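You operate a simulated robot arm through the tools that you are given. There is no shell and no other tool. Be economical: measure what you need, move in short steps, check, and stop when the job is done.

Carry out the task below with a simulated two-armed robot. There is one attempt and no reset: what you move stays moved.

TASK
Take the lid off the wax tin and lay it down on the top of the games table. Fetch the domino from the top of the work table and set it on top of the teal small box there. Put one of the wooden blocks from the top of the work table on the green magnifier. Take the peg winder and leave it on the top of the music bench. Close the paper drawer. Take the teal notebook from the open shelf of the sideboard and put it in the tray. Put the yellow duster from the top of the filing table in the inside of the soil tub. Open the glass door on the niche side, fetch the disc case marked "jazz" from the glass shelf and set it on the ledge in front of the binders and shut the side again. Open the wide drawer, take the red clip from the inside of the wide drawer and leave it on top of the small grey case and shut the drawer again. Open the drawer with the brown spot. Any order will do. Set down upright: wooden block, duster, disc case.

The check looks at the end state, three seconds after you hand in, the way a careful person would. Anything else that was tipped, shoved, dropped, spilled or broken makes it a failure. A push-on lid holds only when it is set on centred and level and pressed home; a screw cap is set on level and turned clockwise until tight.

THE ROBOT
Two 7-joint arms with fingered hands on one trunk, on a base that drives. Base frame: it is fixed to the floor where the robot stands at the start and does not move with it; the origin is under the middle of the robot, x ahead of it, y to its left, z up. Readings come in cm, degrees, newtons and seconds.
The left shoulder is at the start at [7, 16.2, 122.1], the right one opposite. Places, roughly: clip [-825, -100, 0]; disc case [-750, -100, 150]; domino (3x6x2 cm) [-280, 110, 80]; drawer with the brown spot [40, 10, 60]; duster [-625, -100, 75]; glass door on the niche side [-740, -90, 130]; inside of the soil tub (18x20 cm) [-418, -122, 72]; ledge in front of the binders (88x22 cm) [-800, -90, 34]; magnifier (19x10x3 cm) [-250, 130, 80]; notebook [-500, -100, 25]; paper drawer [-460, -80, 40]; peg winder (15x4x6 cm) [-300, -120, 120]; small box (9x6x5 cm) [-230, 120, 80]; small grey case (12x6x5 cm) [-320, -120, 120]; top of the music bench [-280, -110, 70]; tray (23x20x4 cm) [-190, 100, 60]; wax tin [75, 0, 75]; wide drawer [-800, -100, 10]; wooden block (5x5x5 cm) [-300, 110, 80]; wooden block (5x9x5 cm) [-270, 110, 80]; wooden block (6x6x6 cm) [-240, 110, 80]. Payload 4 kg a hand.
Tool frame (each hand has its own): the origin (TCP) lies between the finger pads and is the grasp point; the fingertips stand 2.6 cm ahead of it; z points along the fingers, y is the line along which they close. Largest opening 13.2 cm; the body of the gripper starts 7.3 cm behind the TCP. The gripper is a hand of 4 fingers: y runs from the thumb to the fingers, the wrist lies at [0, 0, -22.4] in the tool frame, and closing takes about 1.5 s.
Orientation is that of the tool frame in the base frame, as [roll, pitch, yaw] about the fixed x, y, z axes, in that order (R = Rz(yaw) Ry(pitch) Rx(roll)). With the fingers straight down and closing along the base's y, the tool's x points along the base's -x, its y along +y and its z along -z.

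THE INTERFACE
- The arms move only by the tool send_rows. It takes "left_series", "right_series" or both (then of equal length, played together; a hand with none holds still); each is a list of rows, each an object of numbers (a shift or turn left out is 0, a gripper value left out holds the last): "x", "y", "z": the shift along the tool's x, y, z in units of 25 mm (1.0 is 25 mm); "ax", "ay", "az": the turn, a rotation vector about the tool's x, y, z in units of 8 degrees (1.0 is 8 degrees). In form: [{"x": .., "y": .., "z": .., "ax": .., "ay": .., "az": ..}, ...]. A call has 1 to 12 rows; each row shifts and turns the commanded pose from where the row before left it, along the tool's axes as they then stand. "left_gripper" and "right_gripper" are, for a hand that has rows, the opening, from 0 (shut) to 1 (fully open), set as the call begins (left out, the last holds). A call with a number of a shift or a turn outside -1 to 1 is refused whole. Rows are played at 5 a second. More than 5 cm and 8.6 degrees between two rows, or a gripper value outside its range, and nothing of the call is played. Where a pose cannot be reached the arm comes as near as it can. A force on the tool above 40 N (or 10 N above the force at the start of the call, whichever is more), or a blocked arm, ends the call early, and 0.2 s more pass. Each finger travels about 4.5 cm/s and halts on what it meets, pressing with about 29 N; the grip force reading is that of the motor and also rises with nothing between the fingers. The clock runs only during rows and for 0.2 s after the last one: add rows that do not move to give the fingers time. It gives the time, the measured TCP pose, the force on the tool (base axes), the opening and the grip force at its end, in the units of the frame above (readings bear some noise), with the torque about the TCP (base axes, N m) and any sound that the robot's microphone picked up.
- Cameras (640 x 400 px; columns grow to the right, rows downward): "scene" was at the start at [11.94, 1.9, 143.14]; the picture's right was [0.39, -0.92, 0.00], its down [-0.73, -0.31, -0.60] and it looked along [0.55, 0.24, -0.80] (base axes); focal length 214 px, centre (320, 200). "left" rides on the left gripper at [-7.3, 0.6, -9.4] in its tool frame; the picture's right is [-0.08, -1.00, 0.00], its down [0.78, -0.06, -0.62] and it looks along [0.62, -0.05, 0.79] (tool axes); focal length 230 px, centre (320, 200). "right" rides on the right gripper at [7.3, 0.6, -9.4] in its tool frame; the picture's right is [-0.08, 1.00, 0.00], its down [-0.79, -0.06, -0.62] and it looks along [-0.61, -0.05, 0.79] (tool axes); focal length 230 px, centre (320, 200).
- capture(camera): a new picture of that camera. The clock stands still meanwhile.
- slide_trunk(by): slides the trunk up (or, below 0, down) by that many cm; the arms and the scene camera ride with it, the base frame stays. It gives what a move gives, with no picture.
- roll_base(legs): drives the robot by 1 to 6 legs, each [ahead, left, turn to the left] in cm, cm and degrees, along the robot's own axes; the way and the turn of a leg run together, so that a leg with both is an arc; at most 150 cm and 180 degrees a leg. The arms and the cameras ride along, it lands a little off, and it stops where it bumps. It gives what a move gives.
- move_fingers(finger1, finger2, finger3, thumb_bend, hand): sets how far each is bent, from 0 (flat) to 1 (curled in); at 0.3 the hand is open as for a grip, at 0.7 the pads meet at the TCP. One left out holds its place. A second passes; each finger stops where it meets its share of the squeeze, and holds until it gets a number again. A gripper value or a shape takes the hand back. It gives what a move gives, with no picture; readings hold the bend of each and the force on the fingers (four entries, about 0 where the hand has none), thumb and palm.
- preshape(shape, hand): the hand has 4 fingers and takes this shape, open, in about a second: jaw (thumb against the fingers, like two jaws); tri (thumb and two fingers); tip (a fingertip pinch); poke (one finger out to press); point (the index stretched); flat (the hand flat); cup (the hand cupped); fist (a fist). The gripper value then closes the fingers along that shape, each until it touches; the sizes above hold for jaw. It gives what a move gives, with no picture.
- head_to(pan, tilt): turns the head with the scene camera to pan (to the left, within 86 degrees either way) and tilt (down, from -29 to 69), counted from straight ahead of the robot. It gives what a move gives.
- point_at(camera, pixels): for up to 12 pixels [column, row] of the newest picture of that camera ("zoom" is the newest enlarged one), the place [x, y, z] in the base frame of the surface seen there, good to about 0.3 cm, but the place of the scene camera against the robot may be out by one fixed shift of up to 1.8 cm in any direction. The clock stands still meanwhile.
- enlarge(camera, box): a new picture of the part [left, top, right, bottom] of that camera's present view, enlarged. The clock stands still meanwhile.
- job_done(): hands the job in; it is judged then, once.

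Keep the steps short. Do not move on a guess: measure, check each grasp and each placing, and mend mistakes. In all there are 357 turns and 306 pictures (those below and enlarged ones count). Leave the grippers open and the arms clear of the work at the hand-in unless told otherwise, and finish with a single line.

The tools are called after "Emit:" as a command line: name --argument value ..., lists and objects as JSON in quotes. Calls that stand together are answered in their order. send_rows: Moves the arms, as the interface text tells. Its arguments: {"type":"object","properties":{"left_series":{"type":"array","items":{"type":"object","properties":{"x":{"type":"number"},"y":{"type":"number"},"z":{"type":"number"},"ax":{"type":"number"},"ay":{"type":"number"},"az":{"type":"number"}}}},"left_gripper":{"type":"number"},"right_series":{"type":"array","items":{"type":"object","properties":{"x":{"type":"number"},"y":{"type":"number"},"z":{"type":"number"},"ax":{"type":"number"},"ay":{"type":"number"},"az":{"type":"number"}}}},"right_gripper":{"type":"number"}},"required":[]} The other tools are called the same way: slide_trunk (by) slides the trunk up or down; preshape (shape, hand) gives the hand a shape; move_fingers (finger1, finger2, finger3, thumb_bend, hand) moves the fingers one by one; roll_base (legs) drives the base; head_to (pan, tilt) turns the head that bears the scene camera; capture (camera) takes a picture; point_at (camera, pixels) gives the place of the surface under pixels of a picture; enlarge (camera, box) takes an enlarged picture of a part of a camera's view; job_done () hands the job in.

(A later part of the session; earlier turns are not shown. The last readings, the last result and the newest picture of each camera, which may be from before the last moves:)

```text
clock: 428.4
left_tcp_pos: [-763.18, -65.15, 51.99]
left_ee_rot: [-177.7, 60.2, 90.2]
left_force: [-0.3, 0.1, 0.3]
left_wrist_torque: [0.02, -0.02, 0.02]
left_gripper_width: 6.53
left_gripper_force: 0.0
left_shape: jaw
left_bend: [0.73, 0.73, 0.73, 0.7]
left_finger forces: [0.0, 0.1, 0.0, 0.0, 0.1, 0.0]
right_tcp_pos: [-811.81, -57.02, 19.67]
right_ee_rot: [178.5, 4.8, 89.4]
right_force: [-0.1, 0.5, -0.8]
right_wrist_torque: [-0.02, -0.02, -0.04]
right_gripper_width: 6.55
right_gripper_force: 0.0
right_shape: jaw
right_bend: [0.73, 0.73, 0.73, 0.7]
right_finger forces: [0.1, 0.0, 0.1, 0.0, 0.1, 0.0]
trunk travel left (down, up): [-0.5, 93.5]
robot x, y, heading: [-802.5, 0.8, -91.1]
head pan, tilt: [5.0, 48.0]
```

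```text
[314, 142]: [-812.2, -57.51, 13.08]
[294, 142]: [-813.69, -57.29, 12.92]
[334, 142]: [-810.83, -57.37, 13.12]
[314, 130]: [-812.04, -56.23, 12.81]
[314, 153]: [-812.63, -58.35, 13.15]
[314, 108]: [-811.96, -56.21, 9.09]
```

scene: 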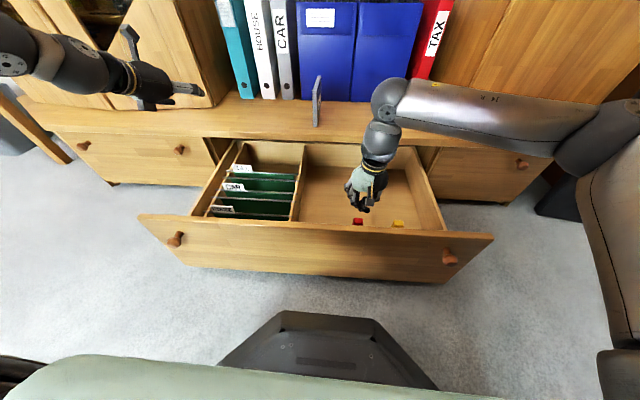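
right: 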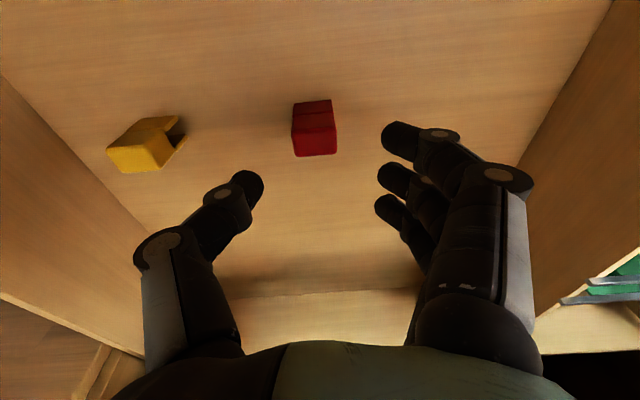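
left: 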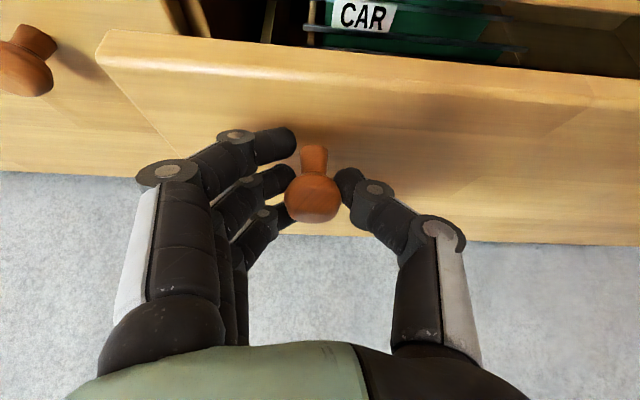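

Centred within half a cm. Down 8.5 cm and close.

Emit:
send_rows --right_series '[{"z": 1, "y": -0.18}, {"z": 1, "x": 0.03}, {"z": 1, "x": 0.08}, {"z": 0.4}, {}]'

Emit:
send_rows --right_series '[{}, {}, {}, {}, {}, {}, {}]' --right_gripper 0

Emit:
send_rows --right_series '[{"z": -0.5}, {"z": -1}, {"z": -1}, {"z": -1}, {"z": -1}, {"z": -1}, {"z": -1}, {"z": -1}, {"z": -1}, {"z": -1}, {"z": -1}, {}]'

Emit:
capture --camera "right"

```text
clock: 429.6
left_tcp_pos: [-763.34, -65.14, 51.9]
left_ee_rot: [-177.8, 60.2, 90.2]
left_force: [0.2, 0.1, 0.2]
left_wrist_torque: [0.0, 0.02, -0.02]
left_gripper_width: 6.49
left_gripper_force: 0.0
left_shape: jaw
left_bend: [0.73, 0.73, 0.73, 0.7]
left_finger forces: [0.0, 0.0, 0.0, 0.0, 0.0, 0.0]
right_tcp_pos: [-812.14, -57.6, 11.02]
right_ee_rot: [178.4, 4.8, 89.5]
right_force: [0.4, 0.2, -0.4]
right_wrist_torque: [0.02, 0.0, 0.05]
right_gripper_width: 6.58
right_gripper_force: 0.1
right_shape: jaw
right_bend: [0.73, 0.73, 0.73, 0.7]
right_finger forces: [0.1, 0.1, 0.0, 0.0, 0.0, 0.0]
trunk travel left (down, up): [-0.5, 93.5]
robot x, y, heading: [-801.93, 0.77, -91.0]
head pan, tilt: [5.0, 48.0]
```

```text
clock: 431.1
left_tcp_pos: [-763.25, -65.14, 51.99]
left_ee_rot: [-177.8, 60.2, 90.2]
left_force: [0.5, -0.3, -0.5]
left_wrist_torque: [0.03, 0.0, -0.02]
left_gripper_width: 6.51
left_gripper_force: 0.0
left_shape: jaw
left_bend: [0.73, 0.73, 0.73, 0.7]
left_finger forces: [0.0, 0.0, 0.0, 0.0, 0.0, 0.1]
right_tcp_pos: [-812.18, -57.48, 11.04]
right_ee_rot: [178.5, 4.7, 89.5]
right_force: [0.2, -0.5, -1.0]
right_wrist_torque: [0.0, 0.02, 0.0]
right_gripper_width: 0.35
right_gripper_force: 28.8
right_shape: jaw
right_bend: [0.68, 0.73, 0.68, 0.73]
right_finger forces: [0.0, 16.4, 0.0, 0.0, 15.2, 0.1]
trunk travel left (down, up): [-0.5, 93.5]
robot x, y, heading: [-802.35, 0.75, -91.1]
head pan, tilt: [5.0, 48.0]
```

```text
clock: 433.8
left_tcp_pos: [-763.31, -65.23, 51.97]
left_ee_rot: [-177.7, 60.3, 90.3]
left_force: [0.3, -0.1, 0.5]
left_wrist_torque: [0.01, 0.01, -0.03]
left_gripper_width: 6.54
left_gripper_force: 0.1
left_shape: jaw
left_bend: [0.73, 0.73, 0.73, 0.7]
left_finger forces: [0.0, 0.1, 0.0, 0.1, 0.0, 0.0]
right_tcp_pos: [-812.81, -55.35, 37.11]
right_ee_rot: [178.4, 4.7, 89.5]
right_force: [-0.4, -0.3, -1.0]
right_wrist_torque: [-0.01, -0.01, 0.04]
right_gripper_width: 0.34
right_gripper_force: 29.3
right_shape: jaw
right_bend: [0.68, 0.73, 0.68, 0.73]
right_finger forces: [0.1, 17.2, 0.1, 0.0, 17.5, 0.1]
trunk travel left (down, up): [-0.5, 93.5]
robot x, y, heading: [-802.38, 0.74, -90.9]
head pan, tilt: [5.0, 48.0]
```

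```text
102 pictures are left
```

right: 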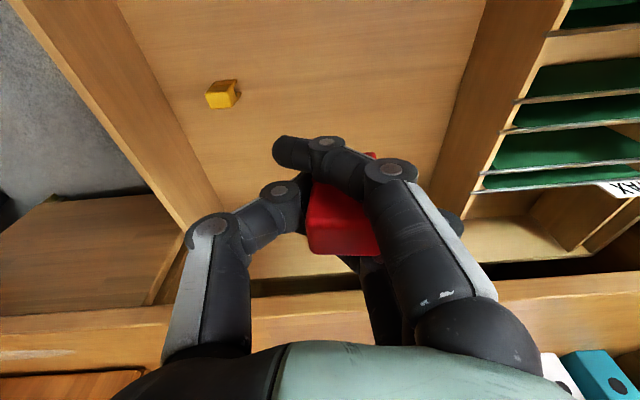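

The red clip is held by its neck. I raise the right hand 8 cm, back off 33 cm and shift right, then lower the closed left hand to push the drawer shut.

Emit:
send_rows --right_series '[{"z": -1}, {"z": -1}, {"z": -1}, {"z": -0.6}]'

Emit:
roll_base --legs '[[-33, 0, 0], [0, -11, 0]]'

Emit:
send_rows --left_series '[{"x": 0.95, "z": 0.54}, {"x": 0.95, "z": 0.54}, {"x": 0.95, "z": 0.54}, {"x": 0.95, "z": 0.54}, {"x": 0.95, "z": 0.54}, {"x": 0.95, "z": 0.54}, {"x": 0.95, "z": 0.54}, {"x": 0.95, "z": 0.54}, {"x": 0.95, "z": 0.54}, {"x": 0.95, "z": 0.54}, {"x": 0.5, "z": 0.3}]' --left_gripper 0

Emit:
capture --camera "scene"

```text
clock: 434.8
left_tcp_pos: [-763.39, -65.1, 51.95]
left_ee_rot: [-177.7, 60.2, 90.3]
left_force: [-0.6, -0.2, 0.0]
left_wrist_torque: [0.0, 0.01, -0.03]
left_gripper_width: 6.51
left_gripper_force: 0.1
left_shape: jaw
left_bend: [0.73, 0.73, 0.73, 0.7]
left_finger forces: [0.0, 0.0, 0.0, 0.0, 0.0, 0.0]
right_tcp_pos: [-813.08, -54.58, 46.29]
right_ee_rot: [178.4, 4.8, 89.7]
right_force: [0.3, 0.2, -1.3]
right_wrist_torque: [0.04, 0.0, -0.01]
right_gripper_width: 0.32
right_gripper_force: 28.8
right_shape: jaw
right_bend: [0.68, 0.73, 0.68, 0.73]
right_finger forces: [0.1, 17.5, 0.0, 0.0, 18.1, 0.0]
trunk travel left (down, up): [-0.5, 93.5]
robot x, y, heading: [-802.03, 0.66, -91.1]
head pan, tilt: [5.0, 48.0]
```

```text
clock: 437.8
left_tcp_pos: [-772.61, -36.41, 52.1]
left_ee_rot: [-177.8, 60.3, 86.2]
left_force: [0.4, -0.3, -0.1]
left_wrist_torque: [0.04, -0.02, 0.02]
left_gripper_width: 6.53
left_gripper_force: 0.1
left_shape: jaw
left_bend: [0.73, 0.73, 0.73, 0.7]
left_finger forces: [0.0, 0.0, 0.0, 0.0, 0.0, 0.0]
right_tcp_pos: [-821.69, -22.54, 46.27]
right_ee_rot: [178.4, 4.8, 85.5]
right_force: [-0.2, 0.4, -0.2]
right_wrist_torque: [0.03, 0.0, 0.0]
right_gripper_width: 0.31
right_gripper_force: 28.8
right_shape: jaw
right_bend: [0.68, 0.73, 0.68, 0.73]
right_finger forces: [0.0, 17.4, 0.0, 0.0, 18.4, 0.0]
trunk travel left (down, up): [-0.5, 93.5]
robot x, y, heading: [-807.05, 31.9, -94.9]
head pan, tilt: [5.0, 48.0]
stopped in leg 2: the robot was blocked; the commanded pose is now the measured one
```

```text
clock: 440.2
left_tcp_pos: [-773.39, -36.31, 23.27]
left_ee_rot: [-177.7, 60.3, 86.2]
left_force: [0.1, 0.5, 0.9]
left_wrist_torque: [0.01, -0.03, 0.01]
left_gripper_width: 0.0
left_gripper_force: 29.6
left_shape: jaw
left_bend: [0.68, 0.58, 0.69, 0.67]
left_finger forces: [0.1, 0.0, 0.0, 0.0, 0.1, 0.0]
right_tcp_pos: [-821.67, -22.51, 46.28]
right_ee_rot: [178.4, 4.8, 85.5]
right_force: [0.9, -0.2, -0.3]
right_wrist_torque: [0.0, -0.01, 0.0]
right_gripper_width: 0.29
right_gripper_force: 29.3
right_shape: jaw
right_bend: [0.68, 0.73, 0.68, 0.73]
right_finger forces: [0.0, 17.4, 0.1, 0.0, 18.3, 0.1]
trunk travel left (down, up): [-0.5, 93.5]
robot x, y, heading: [-807.03, 31.79, -94.9]
head pan, tilt: [5.0, 48.0]
```

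```text
101 pictures are left
```

scene: 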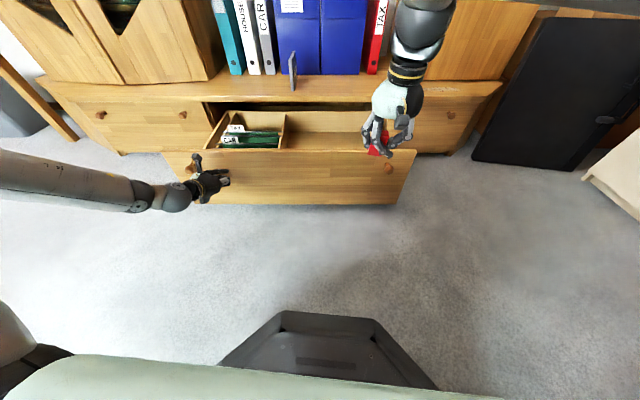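

The closed left hand is in front of the drawer front. I drive ahead 34 cm pushing it.

Emit:
roll_base --legs '[[20, 0, 0], [14, 0, 0]]'

Emit:
capture --camera "scene"

```text
clock: 442.8
left_tcp_pos: [-776.49, -70.21, 23.31]
left_ee_rot: [-177.8, 60.4, 86.0]
left_force: [-0.1, 0.2, 0.2]
left_wrist_torque: [0.02, 0.02, -0.02]
left_gripper_width: 0.01
left_gripper_force: 29.3
left_shape: jaw
left_bend: [0.69, 0.59, 0.69, 0.67]
left_finger forces: [0.1, 0.0, 0.0, 0.0, 0.0, 0.0]
right_tcp_pos: [-824.86, -56.08, 46.22]
right_ee_rot: [178.4, 4.7, 85.3]
right_force: [-0.4, -0.6, 0.8]
right_wrist_torque: [0.02, 0.0, 0.04]
right_gripper_width: 0.31
right_gripper_force: 28.7
right_shape: jaw
right_bend: [0.68, 0.73, 0.68, 0.73]
right_finger forces: [0.0, 17.3, 0.0, 0.1, 18.4, 0.0]
trunk travel left (down, up): [-0.5, 93.5]
robot x, y, heading: [-809.78, -2.07, -95.1]
head pan, tilt: [5.0, 48.0]
```

```text
100 pictures are left
```

scene: 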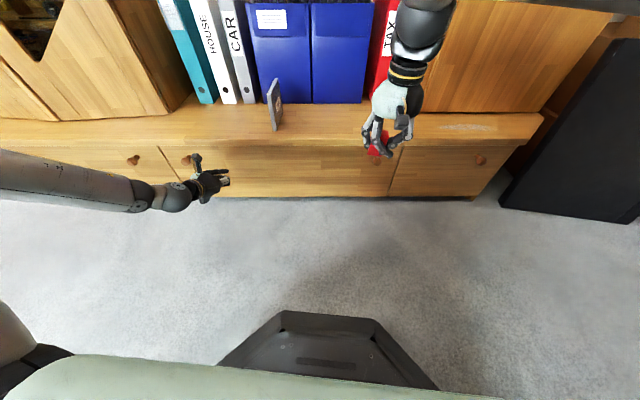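

Drawer looks almost flush; I press a bit more with the arm and measure.

Emit:
roll_base --legs '[[4, 0, 0]]'

Emit:
send_rows --left_series '[{"z": 0.3, "x": -0.17}, {"z": 0.3, "x": -0.17}, {"z": 0.3, "x": -0.17}, {"z": 0.3, "x": -0.17}, {"z": 0.3, "x": -0.17}, {"z": 0.3, "x": -0.17}]'

Emit:
capture --camera "scene"

Emit:
point_at --camera "scene" --pixels '[[300, 160], [350, 175], [130, 175], [430, 170], [250, 175], [100, 170], [460, 165]]'

```text
clock: 443.6
left_tcp_pos: [-776.99, -74.13, 23.31]
left_ee_rot: [-177.7, 60.3, 86.0]
left_force: [0.6, -0.2, -0.5]
left_wrist_torque: [-0.03, 0.01, 0.02]
left_gripper_width: 0.0
left_gripper_force: 29.4
left_shape: jaw
left_bend: [0.69, 0.59, 0.69, 0.67]
left_finger forces: [0.0, 0.1, 0.0, 0.0, 0.1, 0.0]
right_tcp_pos: [-825.24, -60.16, 46.3]
right_ee_rot: [178.4, 4.8, 85.1]
right_force: [-0.1, -0.2, -0.1]
right_wrist_torque: [0.01, 0.02, -0.03]
right_gripper_width: 0.33
right_gripper_force: 28.6
right_shape: jaw
right_bend: [0.68, 0.73, 0.68, 0.73]
right_finger forces: [0.0, 17.3, 0.0, 0.0, 18.4, 0.0]
trunk travel left (down, up): [-0.5, 93.5]
robot x, y, heading: [-810.3, -5.58, -95.5]
head pan, tilt: [5.0, 48.0]
```

```text
clock: 444.4
left_tcp_pos: [-776.94, -75.81, 22.61]
left_ee_rot: [-177.7, 59.4, 85.9]
left_force: [-0.9, 10.6, 1.6]
left_wrist_torque: [0.06, -0.02, 0.06]
left_gripper_width: 0.0
left_gripper_force: 28.9
left_shape: jaw
left_bend: [0.69, 0.61, 0.69, 0.68]
left_finger forces: [0.1, 0.1, 0.0, 0.1, 0.0, 0.0]
right_tcp_pos: [-825.04, -60.0, 46.36]
right_ee_rot: [178.3, 4.8, 85.4]
right_force: [0.2, 0.0, -0.4]
right_wrist_torque: [0.05, -0.01, 0.01]
right_gripper_width: 0.32
right_gripper_force: 28.9
right_shape: jaw
right_bend: [0.68, 0.73, 0.68, 0.73]
right_finger forces: [0.1, 17.4, 0.0, 0.0, 18.5, 0.0]
trunk travel left (down, up): [-0.5, 93.5]
robot x, y, heading: [-810.39, -5.58, -95.0]
head pan, tilt: [5.0, 48.0]
stopped in row 3 (left hand): the force on the tool passed its limit (the readings are from after the stop); the commanded pose is now the measured one
```

```text
99 pictures are left
```

scene: 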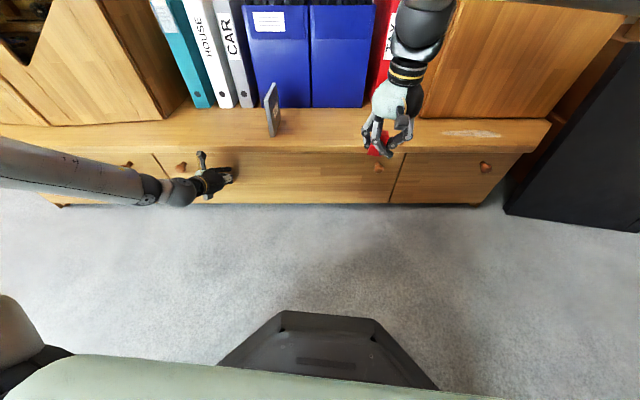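

```text
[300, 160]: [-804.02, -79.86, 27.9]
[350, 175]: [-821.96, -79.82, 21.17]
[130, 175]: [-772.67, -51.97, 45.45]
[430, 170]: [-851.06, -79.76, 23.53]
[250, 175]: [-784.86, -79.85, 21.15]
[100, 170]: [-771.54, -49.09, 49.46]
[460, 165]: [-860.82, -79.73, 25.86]
```

The wide drawer is flush. I back off, straighten, raise the trunk 40 and travel left (east) toward the filing table with the clip in the right hand.

Emit:
roll_base --legs '[[-20, 0, 0], [0, 40, 5], [0, 100, 0]]'

Emit:
slide_trunk --by 40

Emit:
slide_trunk --by 20

Emit:
send_rows --left_series '[{"ay": 0.94}, {"ay": 0.94}, {"ay": 0.94}, {"ay": 0.94}, {"ay": 0.94}, {"ay": 0.94}, {"ay": 0.94}, {"ay": 0.9}]' --left_gripper 0.5

Emit:
capture --camera "scene"

```text
clock: 453.0
left_tcp_pos: [-627.67, -54.27, 22.73]
left_ee_rot: [-177.8, 59.5, 91.3]
left_force: [0.2, 0.7, -0.9]
left_wrist_torque: [0.01, -0.02, 0.02]
left_gripper_width: 0.0
left_gripper_force: 29.1
left_shape: jaw
left_bend: [0.69, 0.59, 0.69, 0.68]
left_finger forces: [0.0, 0.0, 0.0, 0.1, 0.1, 0.0]
right_tcp_pos: [-677.11, -43.15, 46.21]
right_ee_rot: [178.5, 4.8, 90.7]
right_force: [0.0, -0.7, -0.2]
right_wrist_torque: [0.01, -0.02, 0.02]
right_gripper_width: 0.3
right_gripper_force: 28.7
right_shape: jaw
right_bend: [0.68, 0.73, 0.68, 0.73]
right_finger forces: [0.0, 17.4, 0.0, 0.0, 18.3, 0.0]
trunk travel left (down, up): [-0.5, 93.5]
robot x, y, heading: [-667.2, 12.4, -89.6]
head pan, tilt: [5.0, 48.0]
```

```text
clock: 456.8
left_tcp_pos: [-627.79, -54.48, 62.69]
left_ee_rot: [-177.7, 59.5, 91.3]
left_force: [-1.1, 0.0, -0.2]
left_wrist_torque: [0.02, 0.01, -0.01]
left_gripper_width: 0.02
left_gripper_force: 28.9
left_shape: jaw
left_bend: [0.69, 0.59, 0.69, 0.68]
left_finger forces: [0.0, 0.0, 0.1, 0.0, 0.0, 0.0]
right_tcp_pos: [-677.19, -43.02, 86.21]
right_ee_rot: [178.3, 4.8, 90.7]
right_force: [-0.1, -0.6, -0.5]
right_wrist_torque: [-0.02, 0.0, 0.01]
right_gripper_width: 0.33
right_gripper_force: 29.0
right_shape: jaw
right_bend: [0.68, 0.73, 0.68, 0.73]
right_finger forces: [0.1, 17.3, 0.0, 0.0, 18.5, 0.1]
trunk travel left (down, up): [-40.5, 53.5]
robot x, y, heading: [-667.82, 12.24, -89.7]
head pan, tilt: [5.0, 48.0]
```

```text
clock: 459.0
left_tcp_pos: [-627.71, -54.45, 82.79]
left_ee_rot: [-177.7, 59.5, 91.3]
left_force: [-0.7, 0.1, 0.2]
left_wrist_torque: [-0.01, 0.01, -0.02]
left_gripper_width: 0.0
left_gripper_force: 29.0
left_shape: jaw
left_bend: [0.69, 0.59, 0.69, 0.68]
left_finger forces: [0.0, 0.1, 0.0, 0.1, 0.0, 0.0]
right_tcp_pos: [-677.06, -43.13, 106.3]
right_ee_rot: [178.4, 4.8, 90.7]
right_force: [0.3, 0.0, -0.8]
right_wrist_torque: [0.02, 0.01, -0.03]
right_gripper_width: 0.31
right_gripper_force: 29.4
right_shape: jaw
right_bend: [0.68, 0.73, 0.68, 0.73]
right_finger forces: [0.0, 17.3, 0.1, 0.0, 18.5, 0.0]
trunk travel left (down, up): [-60.5, 33.5]
robot x, y, heading: [-667.56, 12.59, -89.8]
head pan, tilt: [5.0, 48.0]
```

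```text
clock: 460.8
left_tcp_pos: [-627.37, -51.12, 83.56]
left_ee_rot: [-178.8, -0.2, 89.4]
left_force: [-0.6, 0.3, 0.5]
left_wrist_torque: [0.02, -0.01, 0.01]
left_gripper_width: 6.55
left_gripper_force: 0.0
left_shape: jaw
left_bend: [0.73, 0.73, 0.73, 0.7]
left_finger forces: [0.0, 0.0, 0.0, 0.0, 0.0, 0.0]
left hand out of reach, approached as far as the arm can: row 8
right_tcp_pos: [-677.17, -42.9, 106.22]
right_ee_rot: [178.4, 4.8, 90.6]
right_force: [1.5, 0.3, -1.0]
right_wrist_torque: [0.01, 0.0, -0.02]
right_gripper_width: 0.33
right_gripper_force: 29.1
right_shape: jaw
right_bend: [0.68, 0.73, 0.68, 0.73]
right_finger forces: [0.0, 17.4, 0.0, 0.0, 18.6, 0.0]
trunk travel left (down, up): [-60.5, 33.5]
robot x, y, heading: [-667.49, 12.53, -89.4]
head pan, tilt: [5.0, 48.0]
```

```text
98 pictures are left
```

scene: 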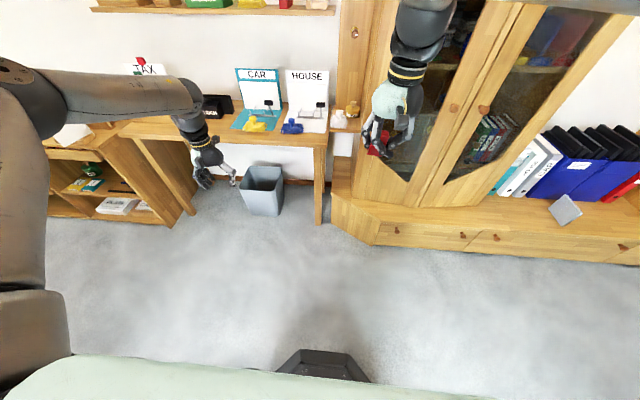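

I enlarge the duster and also check that the disc case stands.

Emit:
enlarge --camera "scene" --box '[200, 60, 360, 160]'

Emit:
point_at --camera "zoom" --pixels '[[228, 240], [228, 262], [215, 270], [245, 270], [235, 285], [370, 245], [340, 290], [200, 200], [400, 300], [190, 270]]'

Emit:
enlarge --camera "scene" --box '[480, 120, 640, 240]'

```text
4.00 times, centred on (280, 110) of scene
```

zoom: 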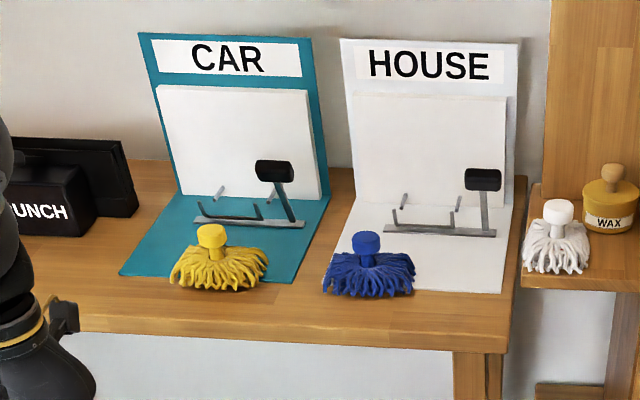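

```text
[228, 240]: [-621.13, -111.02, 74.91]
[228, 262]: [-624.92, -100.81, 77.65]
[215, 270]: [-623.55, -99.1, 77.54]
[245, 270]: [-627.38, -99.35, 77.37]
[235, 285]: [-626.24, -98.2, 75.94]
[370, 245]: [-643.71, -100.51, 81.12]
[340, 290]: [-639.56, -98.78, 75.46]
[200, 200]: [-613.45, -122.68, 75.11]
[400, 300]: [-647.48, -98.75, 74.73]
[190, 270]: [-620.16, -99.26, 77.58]
```

```text
3.33 times, centred on (560, 180) of scene
```

zoom: 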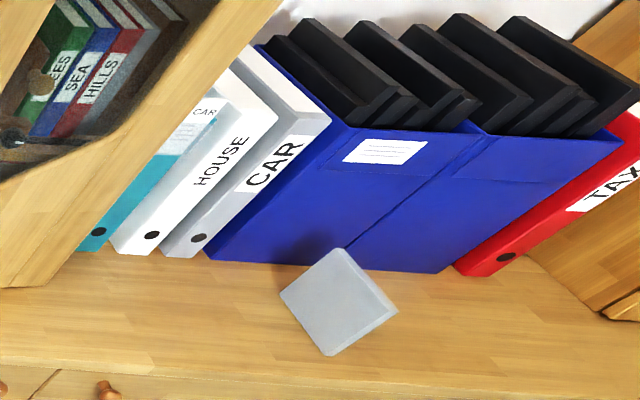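

The case stands. Yellow duster knob ≈ (-623.5, -100.2, 80). I retract the right hand 15 cm, raise the trunk 8, and drive ahead 44 and left 3.

Emit:
send_rows --right_series '[{"x": 0.95}, {"x": 0.95}, {"x": 0.95}, {"x": 0.95}, {"x": 0.95}, {"x": 0.95}]'

Emit:
slide_trunk --by 10

Emit:
roll_base --legs '[[43, 3, 0]]'

Emit:
capture --camera "left"

Emit:
capture --camera "scene"

```text
clock: 462.2
left_tcp_pos: [-627.4, -51.21, 83.54]
left_ee_rot: [-178.9, 0.0, 89.4]
left_force: [-0.1, -0.2, 0.1]
left_wrist_torque: [-0.02, -0.07, -0.02]
left_gripper_width: 6.55
left_gripper_force: 0.2
left_shape: jaw
left_bend: [0.73, 0.73, 0.73, 0.7]
left_finger forces: [0.0, 0.0, 0.0, 0.0, 0.0, 0.1]
right_tcp_pos: [-677.47, -28.86, 105.09]
right_ee_rot: [178.4, 4.8, 90.7]
right_force: [-0.4, 0.0, -0.2]
right_wrist_torque: [-0.02, -0.01, 0.03]
right_gripper_width: 0.29
right_gripper_force: 29.2
right_shape: jaw
right_bend: [0.68, 0.73, 0.68, 0.73]
right_finger forces: [0.1, 17.4, 0.1, 0.1, 18.7, 0.1]
trunk travel left (down, up): [-60.5, 33.5]
robot x, y, heading: [-667.64, 12.7, -89.5]
head pan, tilt: [5.0, 48.0]
```

```text
clock: 463.5
left_tcp_pos: [-627.5, -51.31, 93.6]
left_ee_rot: [-178.7, -0.2, 89.4]
left_force: [0.4, 0.5, 0.3]
left_wrist_torque: [0.02, -0.01, -0.03]
left_gripper_width: 6.53
left_gripper_force: 0.2
left_shape: jaw
left_bend: [0.73, 0.73, 0.73, 0.7]
left_finger forces: [0.1, 0.0, 0.0, 0.0, 0.0, 0.0]
right_tcp_pos: [-677.51, -28.89, 115.05]
right_ee_rot: [178.4, 4.8, 90.7]
right_force: [0.1, -0.1, -1.0]
right_wrist_torque: [-0.01, -0.01, 0.0]
right_gripper_width: 0.31
right_gripper_force: 28.8
right_shape: jaw
right_bend: [0.68, 0.73, 0.68, 0.73]
right_finger forces: [0.0, 17.4, 0.0, 0.0, 18.8, 0.0]
trunk travel left (down, up): [-70.5, 23.5]
robot x, y, heading: [-667.51, 12.4, -89.9]
head pan, tilt: [5.0, 48.0]
```

```text
clock: 466.1
left_tcp_pos: [-623.73, -93.85, 93.59]
left_ee_rot: [-178.8, -0.1, 89.7]
left_force: [0.2, 0.0, 0.8]
left_wrist_torque: [0.03, -0.02, 0.02]
left_gripper_width: 6.54
left_gripper_force: 0.1
left_shape: jaw
left_bend: [0.73, 0.73, 0.73, 0.7]
left_finger forces: [0.0, 0.0, 0.1, 0.1, 0.1, 0.0]
right_tcp_pos: [-673.91, -71.73, 115.07]
right_ee_rot: [178.5, 4.8, 91.1]
right_force: [0.3, -0.8, -0.2]
right_wrist_torque: [-0.01, 0.02, 0.02]
right_gripper_width: 0.33
right_gripper_force: 29.4
right_shape: jaw
right_bend: [0.68, 0.73, 0.68, 0.73]
right_finger forces: [0.0, 17.4, 0.0, 0.0, 18.8, 0.0]
trunk travel left (down, up): [-70.5, 23.5]
robot x, y, heading: [-663.88, -30.57, -89.6]
head pan, tilt: [5.0, 48.0]
```

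```text
95 pictures are left
```

left: 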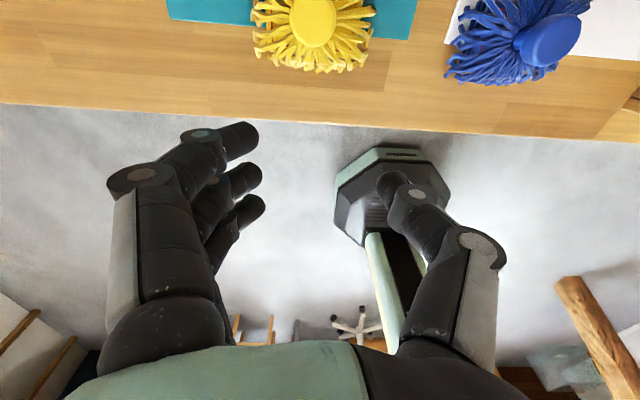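

```text
94 pictures are left
```

scene: 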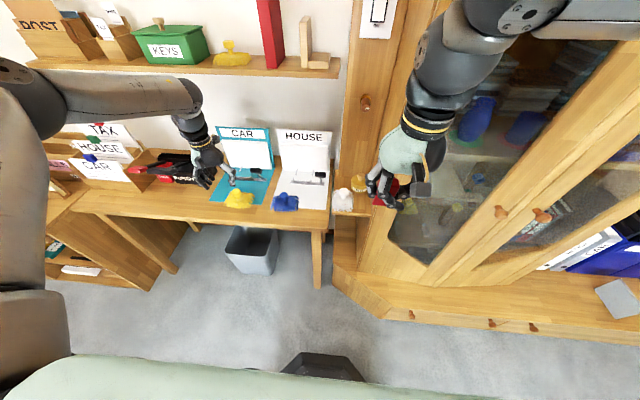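

I measure the knob in the left view.

Emit:
point_at --camera "left" --pixels '[[312, 20], [298, 20], [326, 20], [312, 40], [280, 50], [350, 20], [265, 20], [200, 80]]'

```text
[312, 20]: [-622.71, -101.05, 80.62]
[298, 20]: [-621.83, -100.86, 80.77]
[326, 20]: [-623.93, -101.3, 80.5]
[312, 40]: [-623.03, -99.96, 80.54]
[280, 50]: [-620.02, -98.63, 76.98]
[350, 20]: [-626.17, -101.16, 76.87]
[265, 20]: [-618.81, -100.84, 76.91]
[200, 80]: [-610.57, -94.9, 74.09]
```

Knob centre (-622.9,-101.1), top 80.6. Move over, down, and close.

Emit:
send_rows --left_series '[{"x": -0.97, "y": 0.11}, {"x": -0.97, "y": 0.11}, {"x": -0.96, "y": 0.1}, {"z": 1}, {"z": 1}, {"z": 1}, {"z": 1}, {}]'

Emit:
capture --camera "left"

```text
clock: 467.9
left_tcp_pos: [-622.55, -91.12, 86.39]
left_ee_rot: [-178.8, 0.0, 89.8]
left_force: [-0.4, 0.2, -0.3]
left_wrist_torque: [-0.01, 0.02, -0.01]
left_gripper_width: 6.54
left_gripper_force: 0.1
left_shape: jaw
left_bend: [0.73, 0.73, 0.73, 0.7]
left_finger forces: [0.0, 0.0, 0.1, 0.0, 0.0, 0.0]
left hand out of reach, approached as far as the arm can: row 1, 2, 3, 4, 5, 6, 7
right_tcp_pos: [-673.98, -71.89, 115.06]
right_ee_rot: [178.4, 4.8, 91.0]
right_force: [-0.4, 0.0, 0.0]
right_wrist_torque: [0.0, 0.0, -0.02]
right_gripper_width: 0.3
right_gripper_force: 29.0
right_shape: jaw
right_bend: [0.68, 0.73, 0.68, 0.73]
right_finger forces: [0.0, 17.4, 0.2, 0.0, 18.8, 0.0]
trunk travel left (down, up): [-70.5, 23.5]
robot x, y, heading: [-664.35, -30.13, -89.5]
head pan, tilt: [5.0, 48.0]
```

```text
93 pictures are left
```

left: 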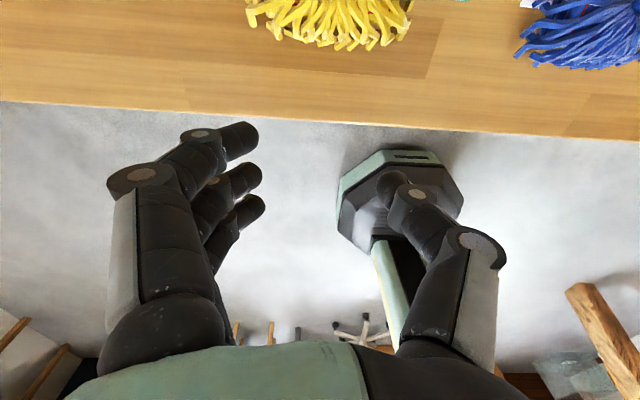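

The arm is at its limit, so I drive 10 cm ahead.

Emit:
roll_base --legs '[[10, -0.3, 0]]'

Emit:
capture --camera "left"

Emit:
point_at --camera "left" --pixels '[[318, 110], [318, 90], [318, 130], [295, 110], [340, 110]]'

```text
clock: 469.1
left_tcp_pos: [-622.59, -100.87, 86.33]
left_ee_rot: [-178.8, 0.0, 89.8]
left_force: [-0.2, 0.6, 0.3]
left_wrist_torque: [-0.01, 0.01, -0.02]
left_gripper_width: 6.53
left_gripper_force: 0.1
left_shape: jaw
left_bend: [0.73, 0.73, 0.73, 0.7]
left_finger forces: [0.0, 0.1, 0.1, 0.1, 0.0, 0.1]
right_tcp_pos: [-674.24, -81.66, 115.16]
right_ee_rot: [178.3, 4.8, 91.0]
right_force: [-0.4, -0.3, -0.5]
right_wrist_torque: [0.01, 0.0, 0.0]
right_gripper_width: 0.31
right_gripper_force: 29.3
right_shape: jaw
right_bend: [0.68, 0.73, 0.68, 0.73]
right_finger forces: [0.0, 17.4, 0.0, 0.0, 18.8, 0.1]
trunk travel left (down, up): [-70.5, 23.5]
robot x, y, heading: [-664.62, -40.36, -89.1]
head pan, tilt: [5.0, 48.0]
```

```text
92 pictures are left
```

left: 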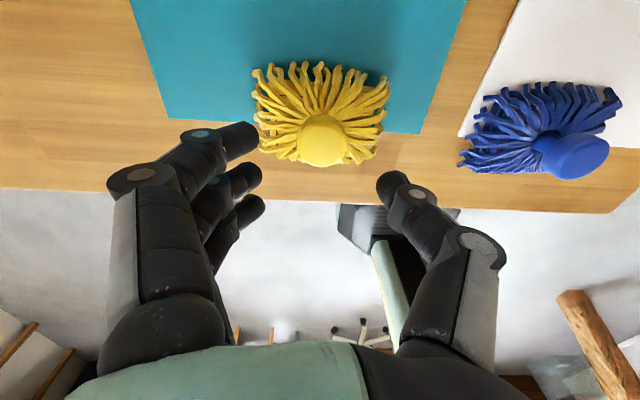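

```text
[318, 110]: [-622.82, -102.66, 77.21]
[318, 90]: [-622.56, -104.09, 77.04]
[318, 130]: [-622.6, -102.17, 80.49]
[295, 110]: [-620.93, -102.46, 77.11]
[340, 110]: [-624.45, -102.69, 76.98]
```

Aligned over the knob. I lower with the trunk by 6.4 cm and close.

Emit:
slide_trunk --by -6.4

Emit:
send_rows --left_series '[{}, {}, {}, {}, {}, {}, {}]' --left_gripper 0

Emit:
slide_trunk --by 14

Emit:
capture --camera "left"

```text
clock: 470.1
left_tcp_pos: [-622.74, -100.86, 79.91]
left_ee_rot: [-178.9, 0.0, 89.8]
left_force: [-0.1, 1.2, -0.3]
left_wrist_torque: [0.01, 0.0, 0.0]
left_gripper_width: 6.55
left_gripper_force: 0.2
left_shape: jaw
left_bend: [0.73, 0.73, 0.73, 0.7]
left_finger forces: [0.1, 0.0, 0.0, 0.0, 0.0, 0.1]
right_tcp_pos: [-674.08, -81.77, 108.79]
right_ee_rot: [178.4, 4.8, 91.1]
right_force: [-0.2, 0.0, -0.5]
right_wrist_torque: [0.01, 0.02, 0.0]
right_gripper_width: 0.31
right_gripper_force: 29.7
right_shape: jaw
right_bend: [0.68, 0.73, 0.68, 0.73]
right_finger forces: [0.1, 17.5, 0.0, 0.1, 18.7, 0.0]
trunk travel left (down, up): [-64.1, 29.9]
robot x, y, heading: [-664.55, -40.11, -89.4]
head pan, tilt: [5.0, 48.0]
```

```text
clock: 471.7
left_tcp_pos: [-622.63, -100.96, 79.86]
left_ee_rot: [-178.9, 0.1, 89.8]
left_force: [0.1, 0.0, 0.2]
left_wrist_torque: [0.0, 0.01, 0.01]
left_gripper_width: 0.95
left_gripper_force: 29.1
left_shape: jaw
left_bend: [0.7, 0.73, 0.67, 0.73]
left_finger forces: [8.8, 11.3, 3.9, 0.0, 20.1, 0.1]
right_tcp_pos: [-674.07, -81.79, 108.77]
right_ee_rot: [178.4, 4.8, 91.1]
right_force: [-0.7, -0.2, 0.1]
right_wrist_torque: [0.01, -0.01, 0.02]
right_gripper_width: 0.31
right_gripper_force: 29.5
right_shape: jaw
right_bend: [0.68, 0.73, 0.68, 0.73]
right_finger forces: [0.1, 17.4, 0.1, 0.0, 18.7, 0.1]
trunk travel left (down, up): [-64.1, 29.9]
robot x, y, heading: [-664.33, -40.54, -89.3]
head pan, tilt: [5.0, 48.0]
```

```text
clock: 473.4
left_tcp_pos: [-622.67, -101.06, 93.94]
left_ee_rot: [-178.7, 0.0, 89.8]
left_force: [-0.6, -0.3, 0.0]
left_wrist_torque: [0.01, -0.01, -0.01]
left_gripper_width: 0.94
left_gripper_force: 29.0
left_shape: jaw
left_bend: [0.7, 0.73, 0.67, 0.73]
left_finger forces: [8.8, 11.3, 4.0, 0.0, 20.1, 0.1]
right_tcp_pos: [-674.12, -81.88, 122.76]
right_ee_rot: [178.4, 4.8, 91.1]
right_force: [0.0, 1.1, 0.4]
right_wrist_torque: [0.0, 0.03, -0.01]
right_gripper_width: 0.33
right_gripper_force: 28.9
right_shape: jaw
right_bend: [0.68, 0.73, 0.68, 0.73]
right_finger forces: [0.0, 17.4, 0.0, 0.0, 18.8, 0.1]
trunk travel left (down, up): [-78.1, 15.9]
robot x, y, heading: [-664.35, -40.36, -89.3]
head pan, tilt: [5.0, 48.0]
```

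```text
91 pictures are left
```

left: 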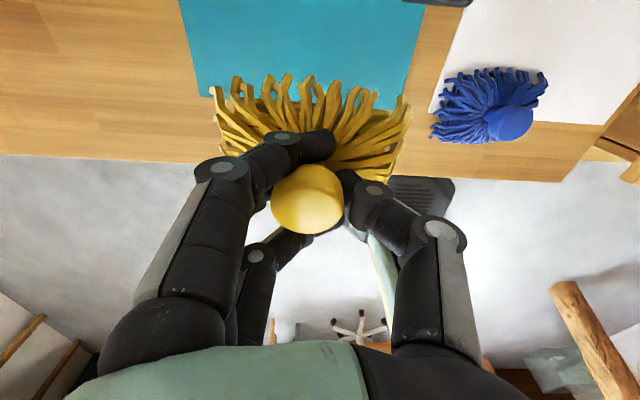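

Duster held. But the tub is behind the planter bench beside the sideboard, so a pitched hand reaches better. I set the duster back down, and regrasp it with the hand pitched 45° forward.

Emit:
slide_trunk --by -14

Emit:
send_rows --left_series '[{}, {}, {}, {}, {}, {}]' --left_gripper 0.5

Emit:
slide_trunk --by 9

Emit:
roll_base --legs '[[-10, 0, 0]]'

Emit:
send_rows --left_series '[{"ay": -0.94}, {"ay": -0.94}, {"ay": -0.94}, {"ay": -0.94}, {"ay": -0.94}, {"ay": -0.94}, {}]'

Emit:
capture --camera "left"

```text
clock: 475.1
left_tcp_pos: [-622.64, -100.97, 79.91]
left_ee_rot: [-178.7, 0.0, 89.8]
left_force: [0.1, 0.0, -0.6]
left_wrist_torque: [0.02, 0.01, -0.03]
left_gripper_width: 0.95
left_gripper_force: 28.9
left_shape: jaw
left_bend: [0.7, 0.73, 0.67, 0.73]
left_finger forces: [8.7, 11.4, 4.0, 0.1, 20.0, 0.1]
right_tcp_pos: [-674.24, -81.82, 108.71]
right_ee_rot: [178.4, 4.8, 91.1]
right_force: [-0.4, 0.0, 0.3]
right_wrist_torque: [0.03, -0.02, -0.01]
right_gripper_width: 0.31
right_gripper_force: 28.7
right_shape: jaw
right_bend: [0.68, 0.73, 0.68, 0.73]
right_finger forces: [0.0, 17.4, 0.0, 0.0, 18.8, 0.1]
trunk travel left (down, up): [-64.1, 29.9]
robot x, y, heading: [-664.43, -40.4, -89.4]
head pan, tilt: [5.0, 48.0]
```

```text
clock: 476.4
left_tcp_pos: [-622.82, -101.09, 79.94]
left_ee_rot: [-178.8, 0.0, 89.9]
left_force: [0.1, 0.0, -0.4]
left_wrist_torque: [-0.01, -0.04, 0.01]
left_gripper_width: 6.53
left_gripper_force: 0.1
left_shape: jaw
left_bend: [0.73, 0.73, 0.73, 0.7]
left_finger forces: [0.1, 0.1, 0.0, 0.1, 0.0, 0.1]
right_tcp_pos: [-674.03, -81.76, 108.73]
right_ee_rot: [178.4, 4.8, 91.1]
right_force: [0.0, 0.1, -0.7]
right_wrist_torque: [-0.02, -0.03, -0.02]
right_gripper_width: 0.29
right_gripper_force: 28.8
right_shape: jaw
right_bend: [0.68, 0.73, 0.68, 0.73]
right_finger forces: [0.1, 17.4, 0.1, 0.0, 18.8, 0.0]
trunk travel left (down, up): [-64.1, 29.9]
robot x, y, heading: [-664.38, -39.93, -89.4]
head pan, tilt: [5.0, 48.0]
```

```text
clock: 477.7
left_tcp_pos: [-622.73, -100.9, 88.89]
left_ee_rot: [-178.8, 0.0, 89.9]
left_force: [0.0, 0.5, 0.1]
left_wrist_torque: [0.02, -0.01, 0.01]
left_gripper_width: 6.54
left_gripper_force: 0.0
left_shape: jaw
left_bend: [0.73, 0.73, 0.73, 0.7]
left_finger forces: [0.1, 0.1, 0.0, 0.0, 0.1, 0.0]
right_tcp_pos: [-674.2, -81.7, 117.66]
right_ee_rot: [178.4, 4.8, 91.1]
right_force: [-0.4, 0.1, -0.3]
right_wrist_torque: [-0.02, 0.01, -0.02]
right_gripper_width: 0.31
right_gripper_force: 28.5
right_shape: jaw
right_bend: [0.68, 0.73, 0.68, 0.73]
right_finger forces: [0.1, 17.4, 0.1, 0.0, 18.8, 0.0]
trunk travel left (down, up): [-73.1, 20.9]
robot x, y, heading: [-664.77, -40.22, -89.6]
head pan, tilt: [5.0, 48.0]
```

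```text
clock: 478.9
left_tcp_pos: [-622.82, -90.88, 88.76]
left_ee_rot: [-178.8, -0.2, 89.9]
left_force: [-0.7, -0.2, 0.1]
left_wrist_torque: [0.0, 0.02, -0.04]
left_gripper_width: 6.54
left_gripper_force: 0.1
left_shape: jaw
left_bend: [0.73, 0.73, 0.73, 0.7]
left_finger forces: [0.0, 0.0, 0.0, 0.0, 0.1, 0.1]
right_tcp_pos: [-674.22, -71.84, 117.63]
right_ee_rot: [178.4, 4.7, 91.2]
right_force: [-0.6, 0.6, -0.4]
right_wrist_torque: [0.01, -0.02, 0.01]
right_gripper_width: 0.32
right_gripper_force: 28.7
right_shape: jaw
right_bend: [0.68, 0.73, 0.68, 0.73]
right_finger forces: [0.0, 17.4, 0.1, 0.0, 18.8, 0.0]
trunk travel left (down, up): [-73.1, 20.9]
robot x, y, heading: [-664.37, -29.97, -89.6]
head pan, tilt: [5.0, 48.0]
```

```text
clock: 480.5
left_tcp_pos: [-622.82, -91.08, 88.91]
left_ee_rot: [-178.2, 45.2, 91.1]
left_force: [0.1, 0.0, 0.3]
left_wrist_torque: [-0.01, 0.0, 0.0]
left_gripper_width: 6.54
left_gripper_force: 0.1
left_shape: jaw
left_bend: [0.73, 0.73, 0.73, 0.7]
left_finger forces: [0.1, 0.1, 0.1, 0.1, 0.0, 0.1]
right_tcp_pos: [-674.24, -71.75, 117.65]
right_ee_rot: [178.4, 4.7, 91.2]
right_force: [-0.4, -0.2, -0.1]
right_wrist_torque: [0.01, 0.01, -0.04]
right_gripper_width: 0.3
right_gripper_force: 29.0
right_shape: jaw
right_bend: [0.68, 0.73, 0.68, 0.73]
right_finger forces: [0.0, 17.4, 0.1, 0.1, 18.8, 0.0]
trunk travel left (down, up): [-73.1, 20.9]
robot x, y, heading: [-664.36, -30.44, -89.4]
head pan, tilt: [5.0, 48.0]
```

```text
90 pictures are left
```

left: 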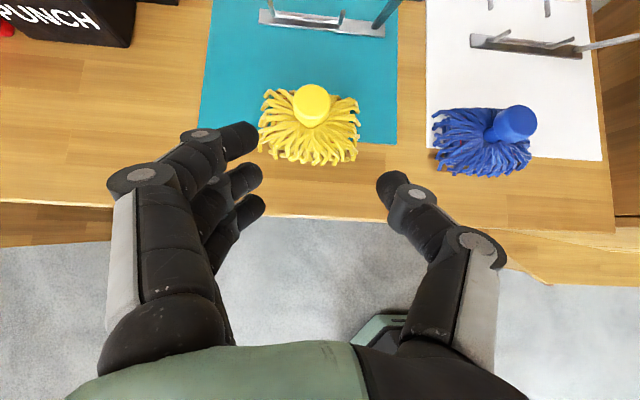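

Knob visible at (311,103), same place. I advance 13 cm along the fingers and close.

Emit:
send_rows --left_series '[{"x": -0.38}, {"z": 1}, {"z": 1}, {"z": 1}, {"z": 1}, {"z": 1}, {"z": 0.3}, {}]'

Emit:
capture --camera "left"

Emit:
send_rows --left_series '[{}, {}, {}, {}, {}, {}, {}]' --left_gripper 0

Emit:
slide_trunk --by 15

Emit:
capture --camera "left"

```text
clock: 482.3
left_tcp_pos: [-623.01, -97.69, 86.6]
left_ee_rot: [-178.3, 45.1, 91.1]
left_force: [-1.2, -1.0, 0.7]
left_wrist_torque: [0.02, -0.01, -0.03]
left_gripper_width: 6.54
left_gripper_force: 0.2
left_shape: jaw
left_bend: [0.73, 0.73, 0.73, 0.7]
left_finger forces: [0.1, 0.0, 0.0, 0.0, 0.1, 0.0]
left hand out of reach, approached as far as the arm can: row 4, 5, 6, 7
right_tcp_pos: [-674.09, -71.63, 117.72]
right_ee_rot: [178.4, 4.8, 91.2]
right_force: [0.0, -0.5, 0.1]
right_wrist_torque: [0.0, 0.03, 0.02]
right_gripper_width: 0.33
right_gripper_force: 29.2
right_shape: jaw
right_bend: [0.68, 0.73, 0.68, 0.73]
right_finger forces: [0.1, 17.5, 0.0, 0.1, 18.9, 0.0]
trunk travel left (down, up): [-73.1, 20.9]
robot x, y, heading: [-664.5, -30.32, -89.1]
head pan, tilt: [5.0, 48.0]
```

```text
89 pictures are left
```

left: 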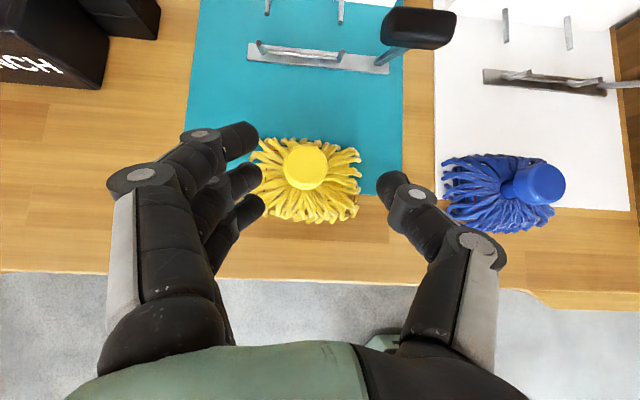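

```text
clock: 483.9
left_tcp_pos: [-622.92, -97.74, 86.55]
left_ee_rot: [-178.3, 45.0, 91.1]
left_force: [0.7, 0.0, -0.5]
left_wrist_torque: [-0.03, -0.05, 0.02]
left_gripper_width: 0.01
left_gripper_force: 28.7
left_shape: jaw
left_bend: [0.69, 0.58, 0.69, 0.66]
left_finger forces: [0.0, 0.0, 0.0, 0.0, 0.0, 0.1]
right_tcp_pos: [-674.21, -71.76, 117.6]
right_ee_rot: [178.4, 4.8, 91.1]
right_force: [-0.7, -0.9, 0.5]
right_wrist_torque: [-0.02, -0.01, -0.02]
right_gripper_width: 0.3
right_gripper_force: 28.9
right_shape: jaw
right_bend: [0.68, 0.73, 0.68, 0.73]
right_finger forces: [0.0, 17.3, 0.0, 0.0, 18.8, 0.0]
trunk travel left (down, up): [-73.1, 20.9]
robot x, y, heading: [-664.79, -29.96, -89.1]
head pan, tilt: [5.0, 48.0]
```

```text
clock: 485.6
left_tcp_pos: [-622.97, -97.74, 101.6]
left_ee_rot: [-178.3, 45.1, 91.1]
left_force: [0.0, -0.1, 0.4]
left_wrist_torque: [0.0, 0.01, -0.01]
left_gripper_width: 0.01
left_gripper_force: 28.8
left_shape: jaw
left_bend: [0.69, 0.57, 0.69, 0.67]
left_finger forces: [0.1, 0.0, 0.1, 0.0, 0.0, 0.0]
right_tcp_pos: [-674.16, -71.63, 132.69]
right_ee_rot: [178.4, 4.8, 91.0]
right_force: [0.3, -0.1, -0.6]
right_wrist_torque: [0.02, 0.01, 0.03]
right_gripper_width: 0.32
right_gripper_force: 29.1
right_shape: jaw
right_bend: [0.68, 0.73, 0.68, 0.73]
right_finger forces: [0.0, 17.4, 0.0, 0.0, 19.0, 0.1]
trunk travel left (down, up): [-88.1, 5.9]
robot x, y, heading: [-664.66, -30.33, -89.5]
head pan, tilt: [5.0, 48.0]
```

```text
88 pictures are left
```

left: 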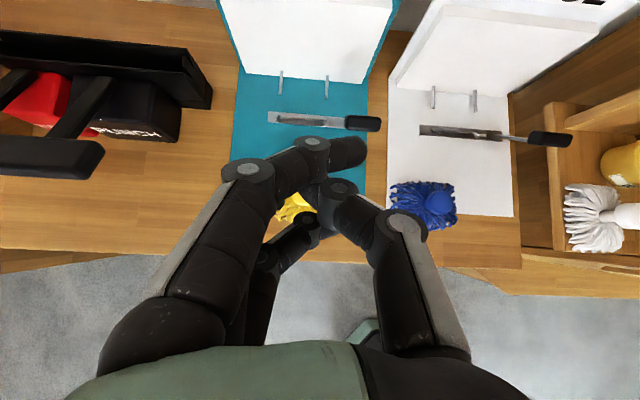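

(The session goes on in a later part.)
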